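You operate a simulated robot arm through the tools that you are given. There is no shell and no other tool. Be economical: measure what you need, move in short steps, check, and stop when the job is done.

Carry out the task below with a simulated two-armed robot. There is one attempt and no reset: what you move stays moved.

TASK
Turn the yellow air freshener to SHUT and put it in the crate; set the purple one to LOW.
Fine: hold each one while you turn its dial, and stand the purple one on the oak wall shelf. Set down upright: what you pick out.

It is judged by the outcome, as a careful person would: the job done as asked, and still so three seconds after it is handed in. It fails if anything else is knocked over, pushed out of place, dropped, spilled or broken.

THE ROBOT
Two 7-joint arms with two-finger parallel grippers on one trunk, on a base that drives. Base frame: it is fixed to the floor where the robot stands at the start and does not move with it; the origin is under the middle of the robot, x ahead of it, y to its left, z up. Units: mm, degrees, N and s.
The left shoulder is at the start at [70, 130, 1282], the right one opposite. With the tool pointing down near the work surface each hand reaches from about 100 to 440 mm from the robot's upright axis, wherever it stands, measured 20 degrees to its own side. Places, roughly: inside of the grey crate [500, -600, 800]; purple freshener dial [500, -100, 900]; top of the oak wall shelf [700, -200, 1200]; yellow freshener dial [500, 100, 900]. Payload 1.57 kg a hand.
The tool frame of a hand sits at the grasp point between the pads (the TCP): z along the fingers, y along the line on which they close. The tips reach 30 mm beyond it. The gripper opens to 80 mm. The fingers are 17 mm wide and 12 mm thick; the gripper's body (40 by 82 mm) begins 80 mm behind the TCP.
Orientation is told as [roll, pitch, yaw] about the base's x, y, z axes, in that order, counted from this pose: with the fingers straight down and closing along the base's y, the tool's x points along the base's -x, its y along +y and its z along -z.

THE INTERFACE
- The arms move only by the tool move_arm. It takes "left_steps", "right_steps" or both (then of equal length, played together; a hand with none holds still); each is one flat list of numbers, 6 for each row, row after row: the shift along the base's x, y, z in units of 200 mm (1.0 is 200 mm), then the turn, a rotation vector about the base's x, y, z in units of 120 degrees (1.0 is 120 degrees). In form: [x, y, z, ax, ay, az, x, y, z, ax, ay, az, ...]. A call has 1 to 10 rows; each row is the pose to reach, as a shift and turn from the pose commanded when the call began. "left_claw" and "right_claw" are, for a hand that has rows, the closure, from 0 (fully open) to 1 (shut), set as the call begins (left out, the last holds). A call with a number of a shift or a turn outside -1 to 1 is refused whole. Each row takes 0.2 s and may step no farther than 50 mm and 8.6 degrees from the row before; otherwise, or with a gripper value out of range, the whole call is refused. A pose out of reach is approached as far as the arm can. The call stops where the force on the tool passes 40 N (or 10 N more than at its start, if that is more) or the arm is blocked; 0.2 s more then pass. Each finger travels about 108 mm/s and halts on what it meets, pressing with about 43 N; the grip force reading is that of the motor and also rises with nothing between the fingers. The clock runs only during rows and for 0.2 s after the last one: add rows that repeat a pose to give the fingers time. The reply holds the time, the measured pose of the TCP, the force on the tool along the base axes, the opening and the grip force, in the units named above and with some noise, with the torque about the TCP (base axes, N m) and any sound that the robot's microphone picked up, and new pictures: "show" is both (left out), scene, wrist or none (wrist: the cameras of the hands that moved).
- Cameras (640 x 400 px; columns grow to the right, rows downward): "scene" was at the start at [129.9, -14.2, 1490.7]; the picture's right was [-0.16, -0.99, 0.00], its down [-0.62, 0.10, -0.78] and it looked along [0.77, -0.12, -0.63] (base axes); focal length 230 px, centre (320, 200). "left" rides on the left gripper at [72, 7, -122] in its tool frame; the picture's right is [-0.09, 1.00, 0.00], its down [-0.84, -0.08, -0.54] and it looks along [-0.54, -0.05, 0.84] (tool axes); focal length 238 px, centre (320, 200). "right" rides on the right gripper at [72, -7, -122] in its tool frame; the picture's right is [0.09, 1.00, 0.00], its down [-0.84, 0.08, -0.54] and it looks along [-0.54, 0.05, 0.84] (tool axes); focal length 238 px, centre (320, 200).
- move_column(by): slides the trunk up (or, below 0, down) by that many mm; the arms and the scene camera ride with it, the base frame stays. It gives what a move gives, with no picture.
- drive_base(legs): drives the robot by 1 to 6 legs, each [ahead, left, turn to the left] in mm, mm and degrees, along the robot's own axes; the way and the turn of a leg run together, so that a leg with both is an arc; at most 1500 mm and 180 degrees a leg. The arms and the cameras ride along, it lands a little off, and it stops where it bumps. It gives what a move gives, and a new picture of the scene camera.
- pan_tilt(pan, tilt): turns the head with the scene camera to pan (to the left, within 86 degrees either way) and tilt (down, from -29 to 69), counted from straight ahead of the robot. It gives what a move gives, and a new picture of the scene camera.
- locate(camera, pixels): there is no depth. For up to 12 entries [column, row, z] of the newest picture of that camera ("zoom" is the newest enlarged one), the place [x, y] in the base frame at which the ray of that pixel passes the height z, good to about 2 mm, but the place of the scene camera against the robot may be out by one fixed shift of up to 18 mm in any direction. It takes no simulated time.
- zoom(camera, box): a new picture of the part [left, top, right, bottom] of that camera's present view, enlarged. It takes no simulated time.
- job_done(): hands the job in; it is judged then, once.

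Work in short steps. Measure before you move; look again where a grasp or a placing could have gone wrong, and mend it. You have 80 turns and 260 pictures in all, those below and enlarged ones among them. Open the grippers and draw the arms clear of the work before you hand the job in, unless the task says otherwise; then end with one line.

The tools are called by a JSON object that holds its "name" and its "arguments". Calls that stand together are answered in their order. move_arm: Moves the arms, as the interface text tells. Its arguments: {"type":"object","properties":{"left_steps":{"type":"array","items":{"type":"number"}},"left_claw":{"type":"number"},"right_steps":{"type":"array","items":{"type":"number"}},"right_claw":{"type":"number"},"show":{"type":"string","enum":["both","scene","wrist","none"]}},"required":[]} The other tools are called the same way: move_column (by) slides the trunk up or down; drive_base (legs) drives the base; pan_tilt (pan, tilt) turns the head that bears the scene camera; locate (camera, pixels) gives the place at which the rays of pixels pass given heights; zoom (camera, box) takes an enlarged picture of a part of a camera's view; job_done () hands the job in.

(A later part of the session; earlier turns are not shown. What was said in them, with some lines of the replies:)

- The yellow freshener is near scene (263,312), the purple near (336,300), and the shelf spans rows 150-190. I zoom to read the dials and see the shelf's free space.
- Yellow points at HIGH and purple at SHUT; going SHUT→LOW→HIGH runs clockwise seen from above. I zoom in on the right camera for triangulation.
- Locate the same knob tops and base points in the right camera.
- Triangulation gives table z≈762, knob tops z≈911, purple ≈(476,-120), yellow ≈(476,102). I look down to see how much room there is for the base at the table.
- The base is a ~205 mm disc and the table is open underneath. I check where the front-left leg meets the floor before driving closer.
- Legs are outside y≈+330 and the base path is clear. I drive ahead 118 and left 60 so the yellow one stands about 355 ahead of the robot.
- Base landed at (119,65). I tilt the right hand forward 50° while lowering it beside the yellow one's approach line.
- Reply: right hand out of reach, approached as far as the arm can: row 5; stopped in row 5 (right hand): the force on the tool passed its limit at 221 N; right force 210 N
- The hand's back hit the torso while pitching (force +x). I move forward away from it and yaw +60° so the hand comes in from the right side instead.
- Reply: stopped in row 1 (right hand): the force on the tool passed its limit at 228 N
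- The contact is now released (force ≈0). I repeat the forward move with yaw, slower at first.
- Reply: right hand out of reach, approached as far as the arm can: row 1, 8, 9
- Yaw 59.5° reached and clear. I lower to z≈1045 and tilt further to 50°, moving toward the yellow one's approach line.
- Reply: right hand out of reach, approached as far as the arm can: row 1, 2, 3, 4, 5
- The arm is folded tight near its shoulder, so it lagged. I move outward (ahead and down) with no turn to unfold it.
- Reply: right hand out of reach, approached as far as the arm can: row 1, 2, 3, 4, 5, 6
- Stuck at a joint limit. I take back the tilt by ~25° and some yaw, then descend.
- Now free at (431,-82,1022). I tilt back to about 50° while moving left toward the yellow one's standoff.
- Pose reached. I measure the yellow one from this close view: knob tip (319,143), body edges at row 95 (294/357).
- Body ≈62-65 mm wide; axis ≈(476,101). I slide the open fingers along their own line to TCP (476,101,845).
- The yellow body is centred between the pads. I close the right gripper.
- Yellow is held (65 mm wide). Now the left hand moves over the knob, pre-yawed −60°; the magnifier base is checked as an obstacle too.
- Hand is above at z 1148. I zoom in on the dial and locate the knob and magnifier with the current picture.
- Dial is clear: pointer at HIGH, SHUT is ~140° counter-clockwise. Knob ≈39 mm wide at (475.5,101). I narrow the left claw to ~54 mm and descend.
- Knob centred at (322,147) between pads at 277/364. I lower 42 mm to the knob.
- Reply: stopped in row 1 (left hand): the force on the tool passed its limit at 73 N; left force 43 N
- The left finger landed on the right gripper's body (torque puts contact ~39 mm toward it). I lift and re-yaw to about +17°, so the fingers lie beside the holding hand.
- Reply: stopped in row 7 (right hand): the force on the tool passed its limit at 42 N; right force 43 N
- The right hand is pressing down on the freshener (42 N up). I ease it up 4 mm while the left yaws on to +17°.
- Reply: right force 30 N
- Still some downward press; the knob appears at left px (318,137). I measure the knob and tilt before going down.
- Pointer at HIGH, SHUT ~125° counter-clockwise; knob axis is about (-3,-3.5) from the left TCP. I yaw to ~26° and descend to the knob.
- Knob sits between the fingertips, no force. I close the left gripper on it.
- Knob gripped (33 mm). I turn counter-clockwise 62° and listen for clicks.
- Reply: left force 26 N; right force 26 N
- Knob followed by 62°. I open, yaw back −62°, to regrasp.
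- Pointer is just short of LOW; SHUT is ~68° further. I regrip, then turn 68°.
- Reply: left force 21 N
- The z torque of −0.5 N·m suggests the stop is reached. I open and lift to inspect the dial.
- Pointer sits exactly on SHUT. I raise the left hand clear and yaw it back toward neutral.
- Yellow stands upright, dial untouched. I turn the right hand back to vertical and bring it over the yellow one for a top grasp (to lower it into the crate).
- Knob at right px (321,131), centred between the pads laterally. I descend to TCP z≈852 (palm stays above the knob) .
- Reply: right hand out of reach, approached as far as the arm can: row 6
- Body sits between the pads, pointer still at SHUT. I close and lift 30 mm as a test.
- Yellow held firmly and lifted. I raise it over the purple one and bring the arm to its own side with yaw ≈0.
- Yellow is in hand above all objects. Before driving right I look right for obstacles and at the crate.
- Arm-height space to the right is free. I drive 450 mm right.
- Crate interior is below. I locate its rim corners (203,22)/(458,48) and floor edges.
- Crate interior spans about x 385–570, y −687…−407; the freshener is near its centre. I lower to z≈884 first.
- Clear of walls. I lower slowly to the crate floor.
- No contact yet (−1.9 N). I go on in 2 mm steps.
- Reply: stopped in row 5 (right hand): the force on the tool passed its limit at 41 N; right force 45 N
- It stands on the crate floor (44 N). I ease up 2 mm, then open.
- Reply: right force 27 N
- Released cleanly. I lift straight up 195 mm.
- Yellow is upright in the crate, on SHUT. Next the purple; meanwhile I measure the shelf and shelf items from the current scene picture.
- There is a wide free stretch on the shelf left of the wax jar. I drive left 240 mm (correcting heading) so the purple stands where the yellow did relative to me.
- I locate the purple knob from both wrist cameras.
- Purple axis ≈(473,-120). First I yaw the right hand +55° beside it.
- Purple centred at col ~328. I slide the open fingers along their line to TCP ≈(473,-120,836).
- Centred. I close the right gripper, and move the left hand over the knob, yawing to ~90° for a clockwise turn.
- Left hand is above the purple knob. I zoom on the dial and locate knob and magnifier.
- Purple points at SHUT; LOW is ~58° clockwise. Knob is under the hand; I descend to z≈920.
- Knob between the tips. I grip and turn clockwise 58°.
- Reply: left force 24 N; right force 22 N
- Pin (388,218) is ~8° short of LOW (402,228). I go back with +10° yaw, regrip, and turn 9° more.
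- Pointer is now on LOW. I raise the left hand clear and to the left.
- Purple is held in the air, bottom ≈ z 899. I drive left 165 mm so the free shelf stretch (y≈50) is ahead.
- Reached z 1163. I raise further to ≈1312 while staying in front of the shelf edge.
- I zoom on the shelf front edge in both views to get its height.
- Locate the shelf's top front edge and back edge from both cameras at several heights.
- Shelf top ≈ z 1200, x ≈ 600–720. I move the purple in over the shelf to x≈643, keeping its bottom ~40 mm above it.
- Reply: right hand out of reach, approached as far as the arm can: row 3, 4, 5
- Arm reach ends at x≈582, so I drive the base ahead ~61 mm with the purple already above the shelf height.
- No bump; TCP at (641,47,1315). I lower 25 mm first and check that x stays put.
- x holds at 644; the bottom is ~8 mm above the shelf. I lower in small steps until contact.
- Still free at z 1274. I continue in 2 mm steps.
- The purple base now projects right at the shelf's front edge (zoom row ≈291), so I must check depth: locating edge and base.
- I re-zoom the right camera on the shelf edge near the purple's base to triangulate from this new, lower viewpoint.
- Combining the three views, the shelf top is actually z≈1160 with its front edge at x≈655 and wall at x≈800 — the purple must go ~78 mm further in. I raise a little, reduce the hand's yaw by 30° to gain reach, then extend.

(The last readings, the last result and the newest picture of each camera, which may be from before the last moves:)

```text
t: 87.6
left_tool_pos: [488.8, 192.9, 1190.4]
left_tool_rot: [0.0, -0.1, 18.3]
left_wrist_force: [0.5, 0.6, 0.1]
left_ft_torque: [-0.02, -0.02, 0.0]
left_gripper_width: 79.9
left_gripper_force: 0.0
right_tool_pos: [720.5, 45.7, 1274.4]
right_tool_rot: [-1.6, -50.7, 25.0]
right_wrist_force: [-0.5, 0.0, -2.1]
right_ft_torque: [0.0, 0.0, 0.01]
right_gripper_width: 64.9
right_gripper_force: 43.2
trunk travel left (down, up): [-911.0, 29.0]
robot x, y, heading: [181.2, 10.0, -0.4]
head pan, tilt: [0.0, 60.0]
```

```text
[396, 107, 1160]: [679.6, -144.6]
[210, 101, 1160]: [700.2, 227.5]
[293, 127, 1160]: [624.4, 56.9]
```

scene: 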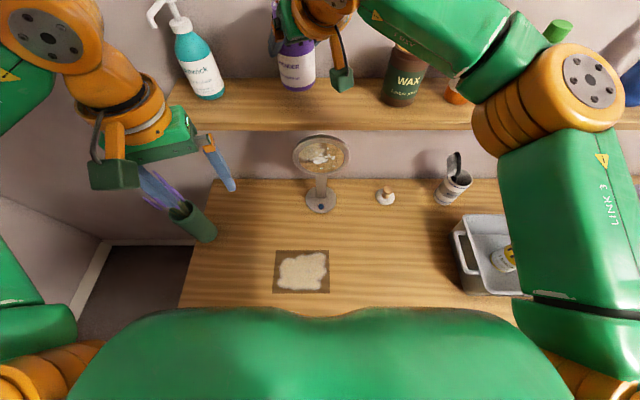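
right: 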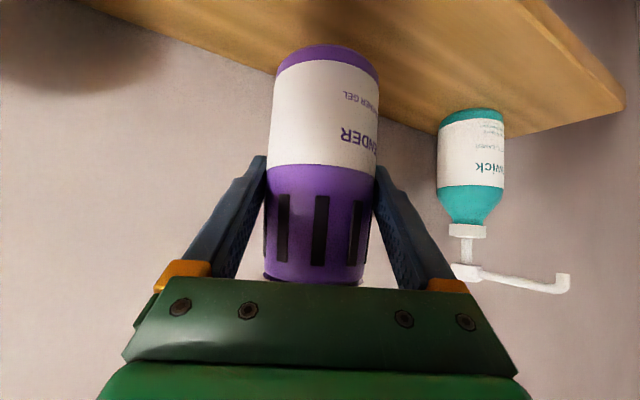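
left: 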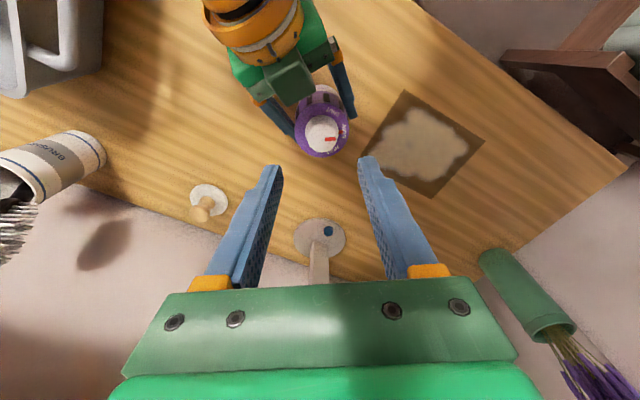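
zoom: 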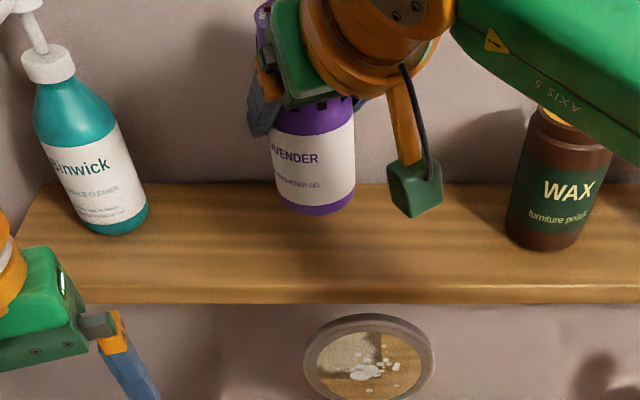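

Reached (720,46,1274) over the shelf's middle. I lower, the last part in 2–3 mm steps.

{"name": "move_arm", "arguments": {"right_steps": [0, 0, -0.05, 0, 0, 0, 0, 0, -0.1, 0, 0, 0, 0, 0, -0.13, 0, 0, 0, 0, 0, -0.145, 0, 0, 0, 0, 0, -0.16, 0, 0, 0, 0, 0, -0.17, 0, 0, 0, 0, 0, -0.18, 0, 0, 0, 0, 0, -0.18, 0, 0, 0], "show": "both"}}

{"name": "zoom", "arguments": {"camera": "scene", "box": [160, 0, 440, 170]}}

```text
t: 89.4
left_tool_pos: [489.6, 192.6, 1189.3]
left_tool_rot: [-0.1, -0.1, 18.2]
left_wrist_force: [0.9, -0.4, -0.1]
left_ft_torque: [0.0, 0.01, -0.02]
left_gripper_width: 80.0
left_gripper_force: 0.0
right_tool_pos: [719.6, 48.6, 1239.4]
right_tool_rot: [-1.6, -50.7, 25.1]
right_wrist_force: [-0.6, -0.5, -1.2]
right_ft_torque: [0.02, 0.02, -0.03]
right_gripper_width: 64.9
right_gripper_force: 43.1
trunk travel left (down, up): [-911.0, 29.0]
robot x, y, heading: [180.1, 7.3, -0.1]
head pan, tilt: [0.0, 60.0]
```

scene: 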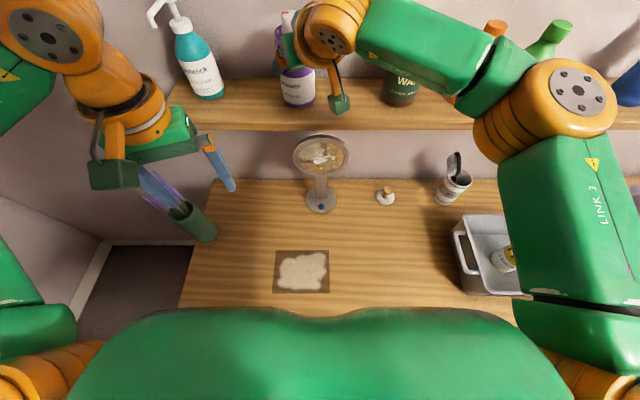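
right: 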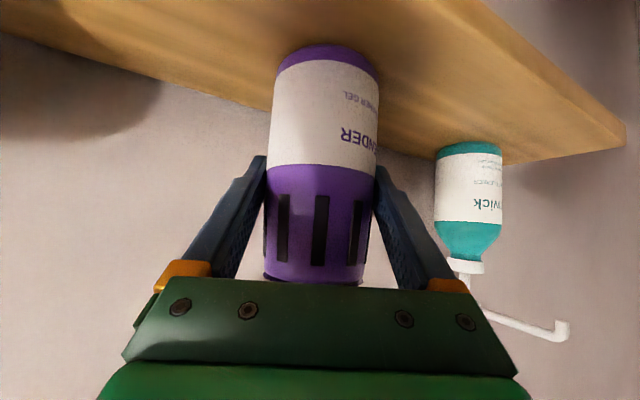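

```text
2.29 times, centred on (300, 85) of scene
```

zoom: 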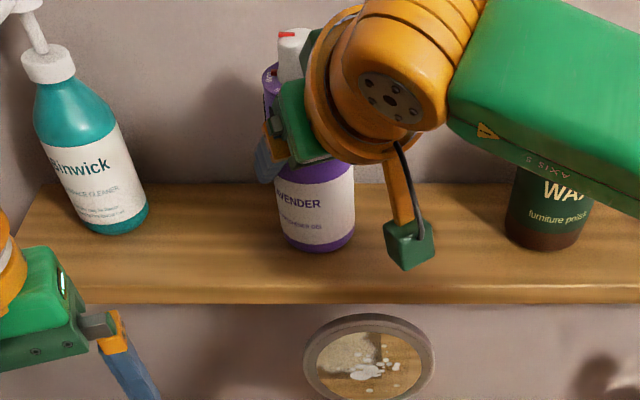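

Still free at z 1239. I go on in 2 mm steps until contact.

{"name": "move_arm", "arguments": {"right_steps": [0, 0, -0.01, 0, 0, 0, 0, 0, -0.02, 0, 0, 0, 0, 0, -0.03, 0, 0, 0, 0, 0, -0.04, 0, 0, 0, 0, 0, -0.05, 0, 0, 0, 0, 0, -0.06, 0, 0, 0, 0, 0, -0.06, 0, 0, 0], "show": "none"}}

```text
t: 90.6
left_tool_pos: [484.0, 194.4, 1185.0]
left_tool_rot: [-0.2, -0.3, 18.2]
left_wrist_force: [0.5, -0.1, 0.1]
left_ft_torque: [-0.01, 0.01, 0.0]
left_gripper_width: 79.8
left_gripper_force: 0.0
right_tool_pos: [719.3, 48.4, 1236.4]
right_tool_rot: [-1.8, -52.5, 25.3]
right_wrist_force: [14.2, 1.5, 42.3]
right_ft_torque: [0.37, -0.14, -0.06]
right_gripper_width: 64.9
right_gripper_force: 42.8
trunk travel left (down, up): [-911.0, 29.0]
robot x, y, heading: [180.5, 4.9, -0.1]
head pan, tilt: [0.0, 60.0]
stopped in row 6 (right hand): the force on the tool passed its limit at 43 N (the readings are from after the stop); the commanded pose is now the measured one
```

Contact with the shelf (42 N, z 1236). I ease up ~3 mm in steps until the load is near zero.

{"name": "move_arm", "arguments": {"right_steps": [0, 0, 0.01, 0, 0.008, 0, 0, 0, 0.015, 0, 0.014, 0, 0, 0, 0.015, 0, 0.014, 0], "show": "scene"}}

{"name": "zoom", "arguments": {"camera": "scene", "box": [160, 0, 440, 170]}}

```text
t: 91.4
left_tool_pos: [485.9, 193.7, 1184.3]
left_tool_rot: [-0.2, -0.3, 18.3]
left_wrist_force: [-0.6, -0.3, 0.4]
left_ft_torque: [-0.01, 0.03, 0.01]
left_gripper_width: 80.0
left_gripper_force: 0.0
right_tool_pos: [719.2, 48.8, 1232.0]
right_tool_rot: [-0.8, -50.1, 24.5]
right_wrist_force: [12.6, 2.6, 34.2]
right_ft_torque: [0.73, -0.85, -0.18]
right_gripper_width: 65.0
right_gripper_force: 43.0
trunk travel left (down, up): [-911.0, 29.0]
robot x, y, heading: [182.0, 5.9, -0.2]
head pan, tilt: [0.0, 60.0]
```

scene: 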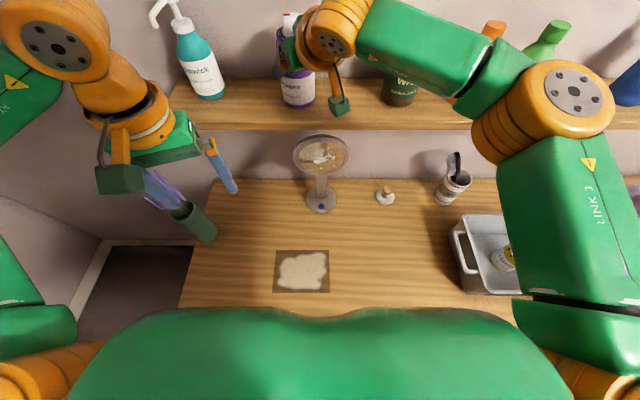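

```text
2.29 times, centred on (300, 85) of scene
```

zoom: 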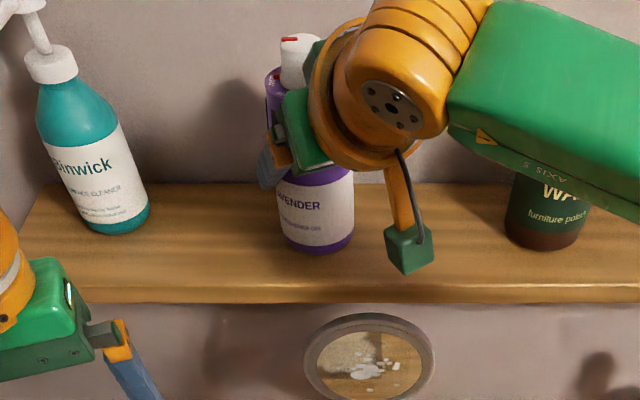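

Still 34 N. I ease up another 5 mm.

{"name": "move_arm", "arguments": {"right_steps": [0, 0, 0.01, 0, 0, 0, 0, 0, 0.02, 0, 0, 0, 0, 0, 0.025, 0, 0, 0, 0, 0, 0.025, 0, 0, 0], "show": "none"}}

```text
t: 92.4
left_tool_pos: [488.5, 192.7, 1183.2]
left_tool_rot: [0.0, -0.1, 18.2]
left_wrist_force: [1.0, 0.1, -0.2]
left_ft_torque: [-0.02, 0.0, 0.03]
left_gripper_width: 80.0
left_gripper_force: 0.0
right_tool_pos: [719.7, 48.3, 1233.7]
right_tool_rot: [-0.6, -49.6, 24.4]
right_wrist_force: [-0.8, -0.1, -1.1]
right_ft_torque: [-0.01, 0.02, -0.01]
right_gripper_width: 65.1
right_gripper_force: 43.3
trunk travel left (down, up): [-911.0, 29.0]
robot x, y, heading: [181.0, 6.8, -0.1]
head pan, tilt: [0.0, 60.0]
```

Load is gone; it rests or hovers within ~1 mm. I lower 1 mm and open the right gripper.

{"name": "move_arm", "arguments": {"right_steps": [0, 0, -0.006, 0, 0, 0, 0, 0, -0.006, 0, 0, 0], "show": "none"}}

{"name": "move_arm", "arguments": {"right_steps": [0, 0, 0, 0, 0, 0, 0, 0, 0, 0, 0, 0, 0, 0, 0, 0, 0, 0], "right_claw": 0, "show": "both"}}

```text
t: 93.0
left_tool_pos: [488.8, 193.1, 1183.2]
left_tool_rot: [-0.1, 0.0, 18.2]
left_wrist_force: [0.0, 0.8, -0.3]
left_ft_torque: [0.02, -0.01, 0.0]
left_gripper_width: 80.2
left_gripper_force: 0.1
right_tool_pos: [721.5, 47.9, 1234.0]
right_tool_rot: [-0.6, -49.8, 24.4]
right_wrist_force: [0.3, -0.5, -2.7]
right_ft_torque: [-0.02, 0.0, 0.0]
right_gripper_width: 64.9
right_gripper_force: 42.8
trunk travel left (down, up): [-911.0, 29.0]
robot x, y, heading: [182.8, 5.6, 0.1]
head pan, tilt: [0.0, 60.0]
```

```text
t: 93.8
left_tool_pos: [488.3, 193.7, 1183.4]
left_tool_rot: [-0.1, -0.2, 18.2]
left_wrist_force: [-0.3, 0.0, -0.8]
left_ft_torque: [-0.03, -0.04, 0.01]
left_gripper_width: 80.1
left_gripper_force: 0.1
right_tool_pos: [721.2, 49.5, 1234.1]
right_tool_rot: [-0.5, -49.9, 24.3]
right_wrist_force: [0.2, 0.3, -0.5]
right_ft_torque: [-0.03, 0.01, 0.03]
right_gripper_width: 80.1
right_gripper_force: 0.1
trunk travel left (down, up): [-911.0, 29.0]
robot x, y, heading: [178.8, 8.3, -0.2]
head pan, tilt: [0.0, 60.0]
```

scene: 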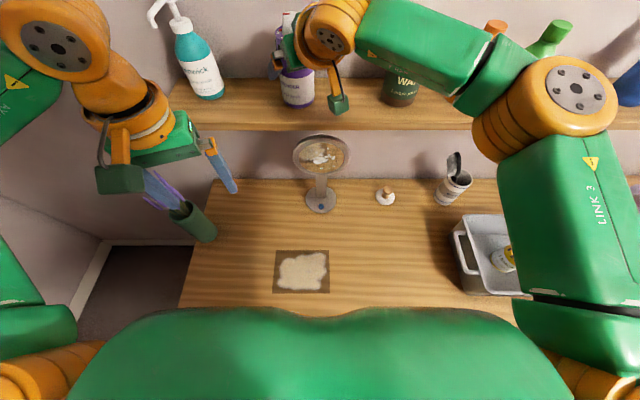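
right: 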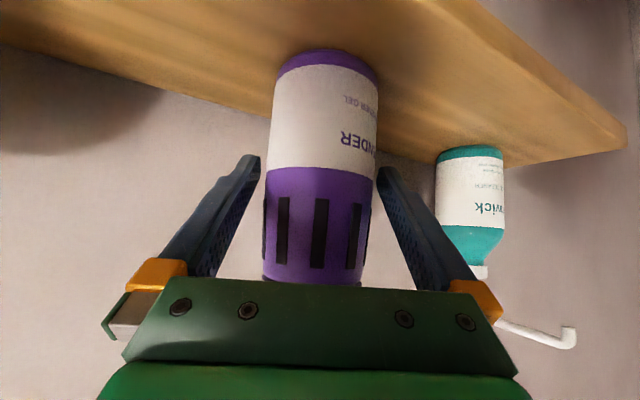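

Purple stands free between the open pads. I withdraw the right hand along its own finger direction.

{"name": "move_arm", "arguments": {"right_steps": [-0.07, -0.0315, 0.064, 0, 0, 0, -0.175, -0.079, 0.161, 0, 0, 0, -0.28, -0.126, 0.257, 0, 0, 0, -0.385, -0.173, 0.354, 0, 0, 0, -0.455, -0.205, 0.42, 0, 0, 0], "show": "both"}}

{"name": "zoom", "arguments": {"camera": "scene", "box": [160, 0, 440, 170]}}

```text
t: 95.0
left_tool_pos: [487.6, 193.2, 1183.5]
left_tool_rot: [-0.2, -0.2, 18.1]
left_wrist_force: [-0.3, 0.7, 0.2]
left_ft_torque: [0.02, -0.02, -0.01]
left_gripper_width: 79.9
left_gripper_force: 0.0
right_tool_pos: [628.2, 5.1, 1321.6]
right_tool_rot: [-0.5, -50.0, 24.4]
right_wrist_force: [0.2, 0.1, 0.1]
right_ft_torque: [-0.02, -0.02, 0.01]
right_gripper_width: 80.0
right_gripper_force: 0.0
trunk travel left (down, up): [-911.0, 29.0]
robot x, y, heading: [182.1, 5.6, 0.0]
head pan, tilt: [0.0, 60.0]
```

scene: 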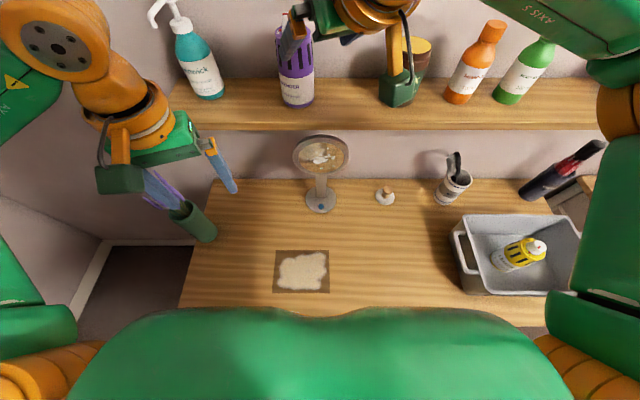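
right: 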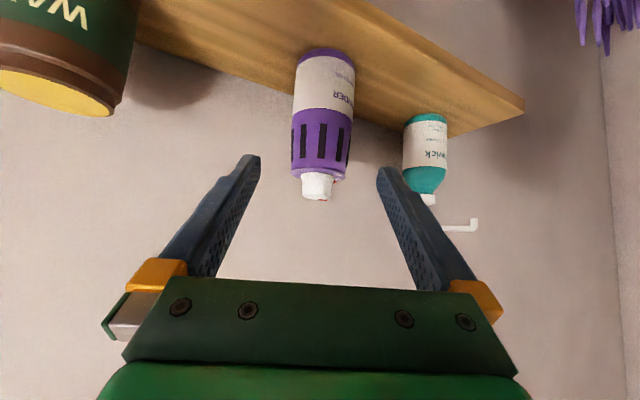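

```text
2.29 times, centred on (300, 85) of scene
```

zoom: 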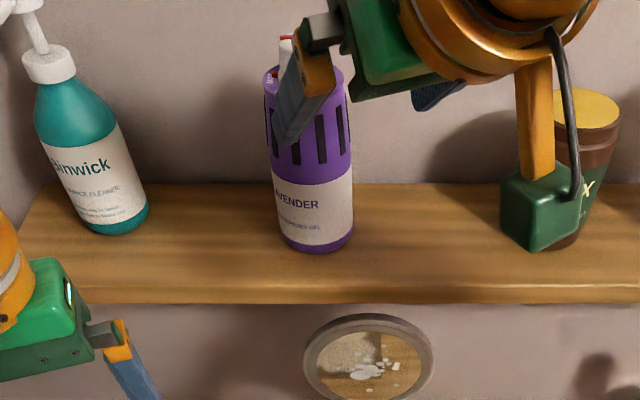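

Purple stands upright on the shelf. I drive back 250 mm to clear everything and check the whole scene.

{"name": "drive_base", "arguments": {"legs": [[-250, 0, 0]]}}

{"name": "pan_tilt", "arguments": {"pan": -8, "tilt": 38}}

{"name": "zoom", "arguments": {"camera": "scene", "box": [160, 60, 480, 260]}}

```text
t: 96.8
left_tool_pos: [250.0, 193.4, 1181.5]
left_tool_rot: [-0.1, 0.0, 18.1]
left_wrist_force: [-0.3, -0.6, 0.6]
left_ft_torque: [0.02, 0.08, -0.03]
left_gripper_width: 79.8
left_gripper_force: 0.1
right_tool_pos: [390.7, 6.2, 1319.0]
right_tool_rot: [-0.4, -49.7, 24.1]
right_wrist_force: [-0.5, -0.1, -0.1]
right_ft_torque: [0.0, 0.03, 0.02]
right_gripper_width: 80.2
right_gripper_force: 0.1
trunk travel left (down, up): [-911.0, 29.0]
robot x, y, heading: [-62.4, 11.8, -0.2]
head pan, tilt: [0.0, 60.0]
```

scene: 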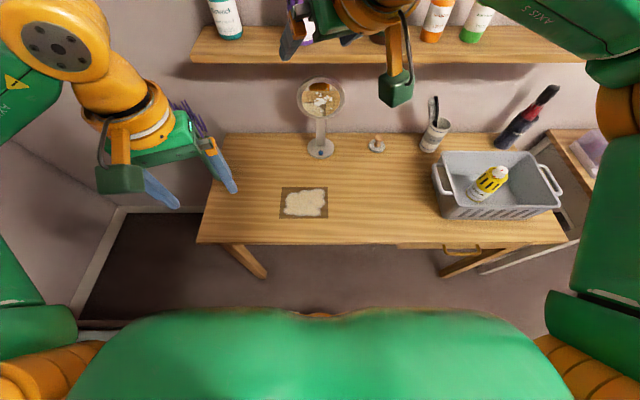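

```text
t: 97.6
left_tool_pos: [245.4, 193.8, 1177.1]
left_tool_rot: [-0.1, -0.3, 18.1]
left_wrist_force: [0.6, 0.5, 0.2]
left_ft_torque: [-0.03, -0.02, 0.0]
left_gripper_width: 79.9
left_gripper_force: 0.0
right_tool_pos: [385.5, 5.3, 1314.4]
right_tool_rot: [-0.6, -49.9, 24.2]
right_wrist_force: [0.3, 0.0, -0.3]
right_ft_torque: [0.0, 0.0, -0.02]
right_gripper_width: 79.9
right_gripper_force: 0.2
trunk travel left (down, up): [-911.0, 29.0]
robot x, y, heading: [-61.1, 5.2, 0.2]
head pan, tilt: [-8.0, 38.0]
```

scene: 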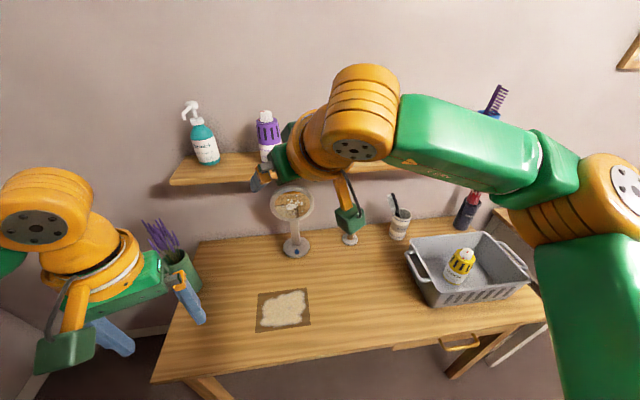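

```text
2.00 times, centred on (320, 160) of scene
```

zoom: 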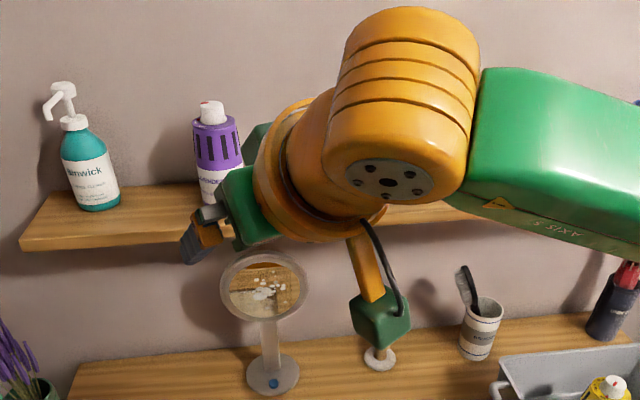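

Everything stands in place. One last zoom on both fresheners.

{"name": "zoom", "arguments": {"camera": "scene", "box": [240, 95, 304, 135]}}

{"name": "zoom", "arguments": {"camera": "scene", "box": [400, 220, 528, 300]}}

```text
10.00 times, centred on (272, 115) of scene
```

zoom: 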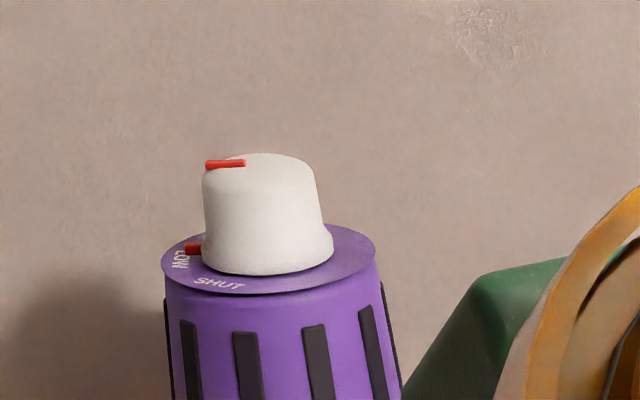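

```text
5.00 times, centred on (464, 260) of scene
```

zoom: 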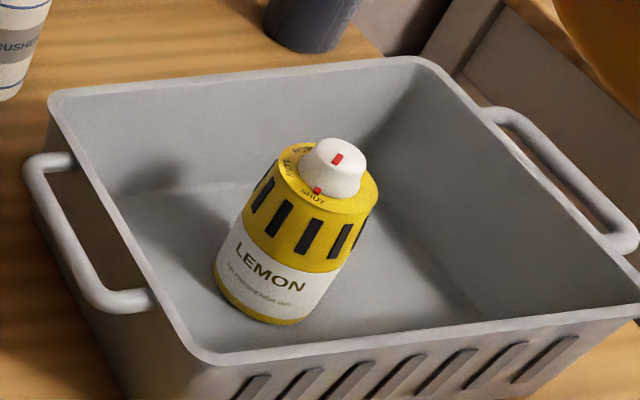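

Purple points at LOW on the shelf, and yellow points at SHUT, upright in the crate. Both grippers are open and clear, so I hand in.

{"name": "job_done", "arguments": {}}

```text
The job is handed in.
```

The yellow air freshener is set to SHUT and stands upright in the crate. The purple one is set to LOW and stands upright on the oak wall shelf. I held each one while turning its dial, and I saw nothing else knocked over or moved.
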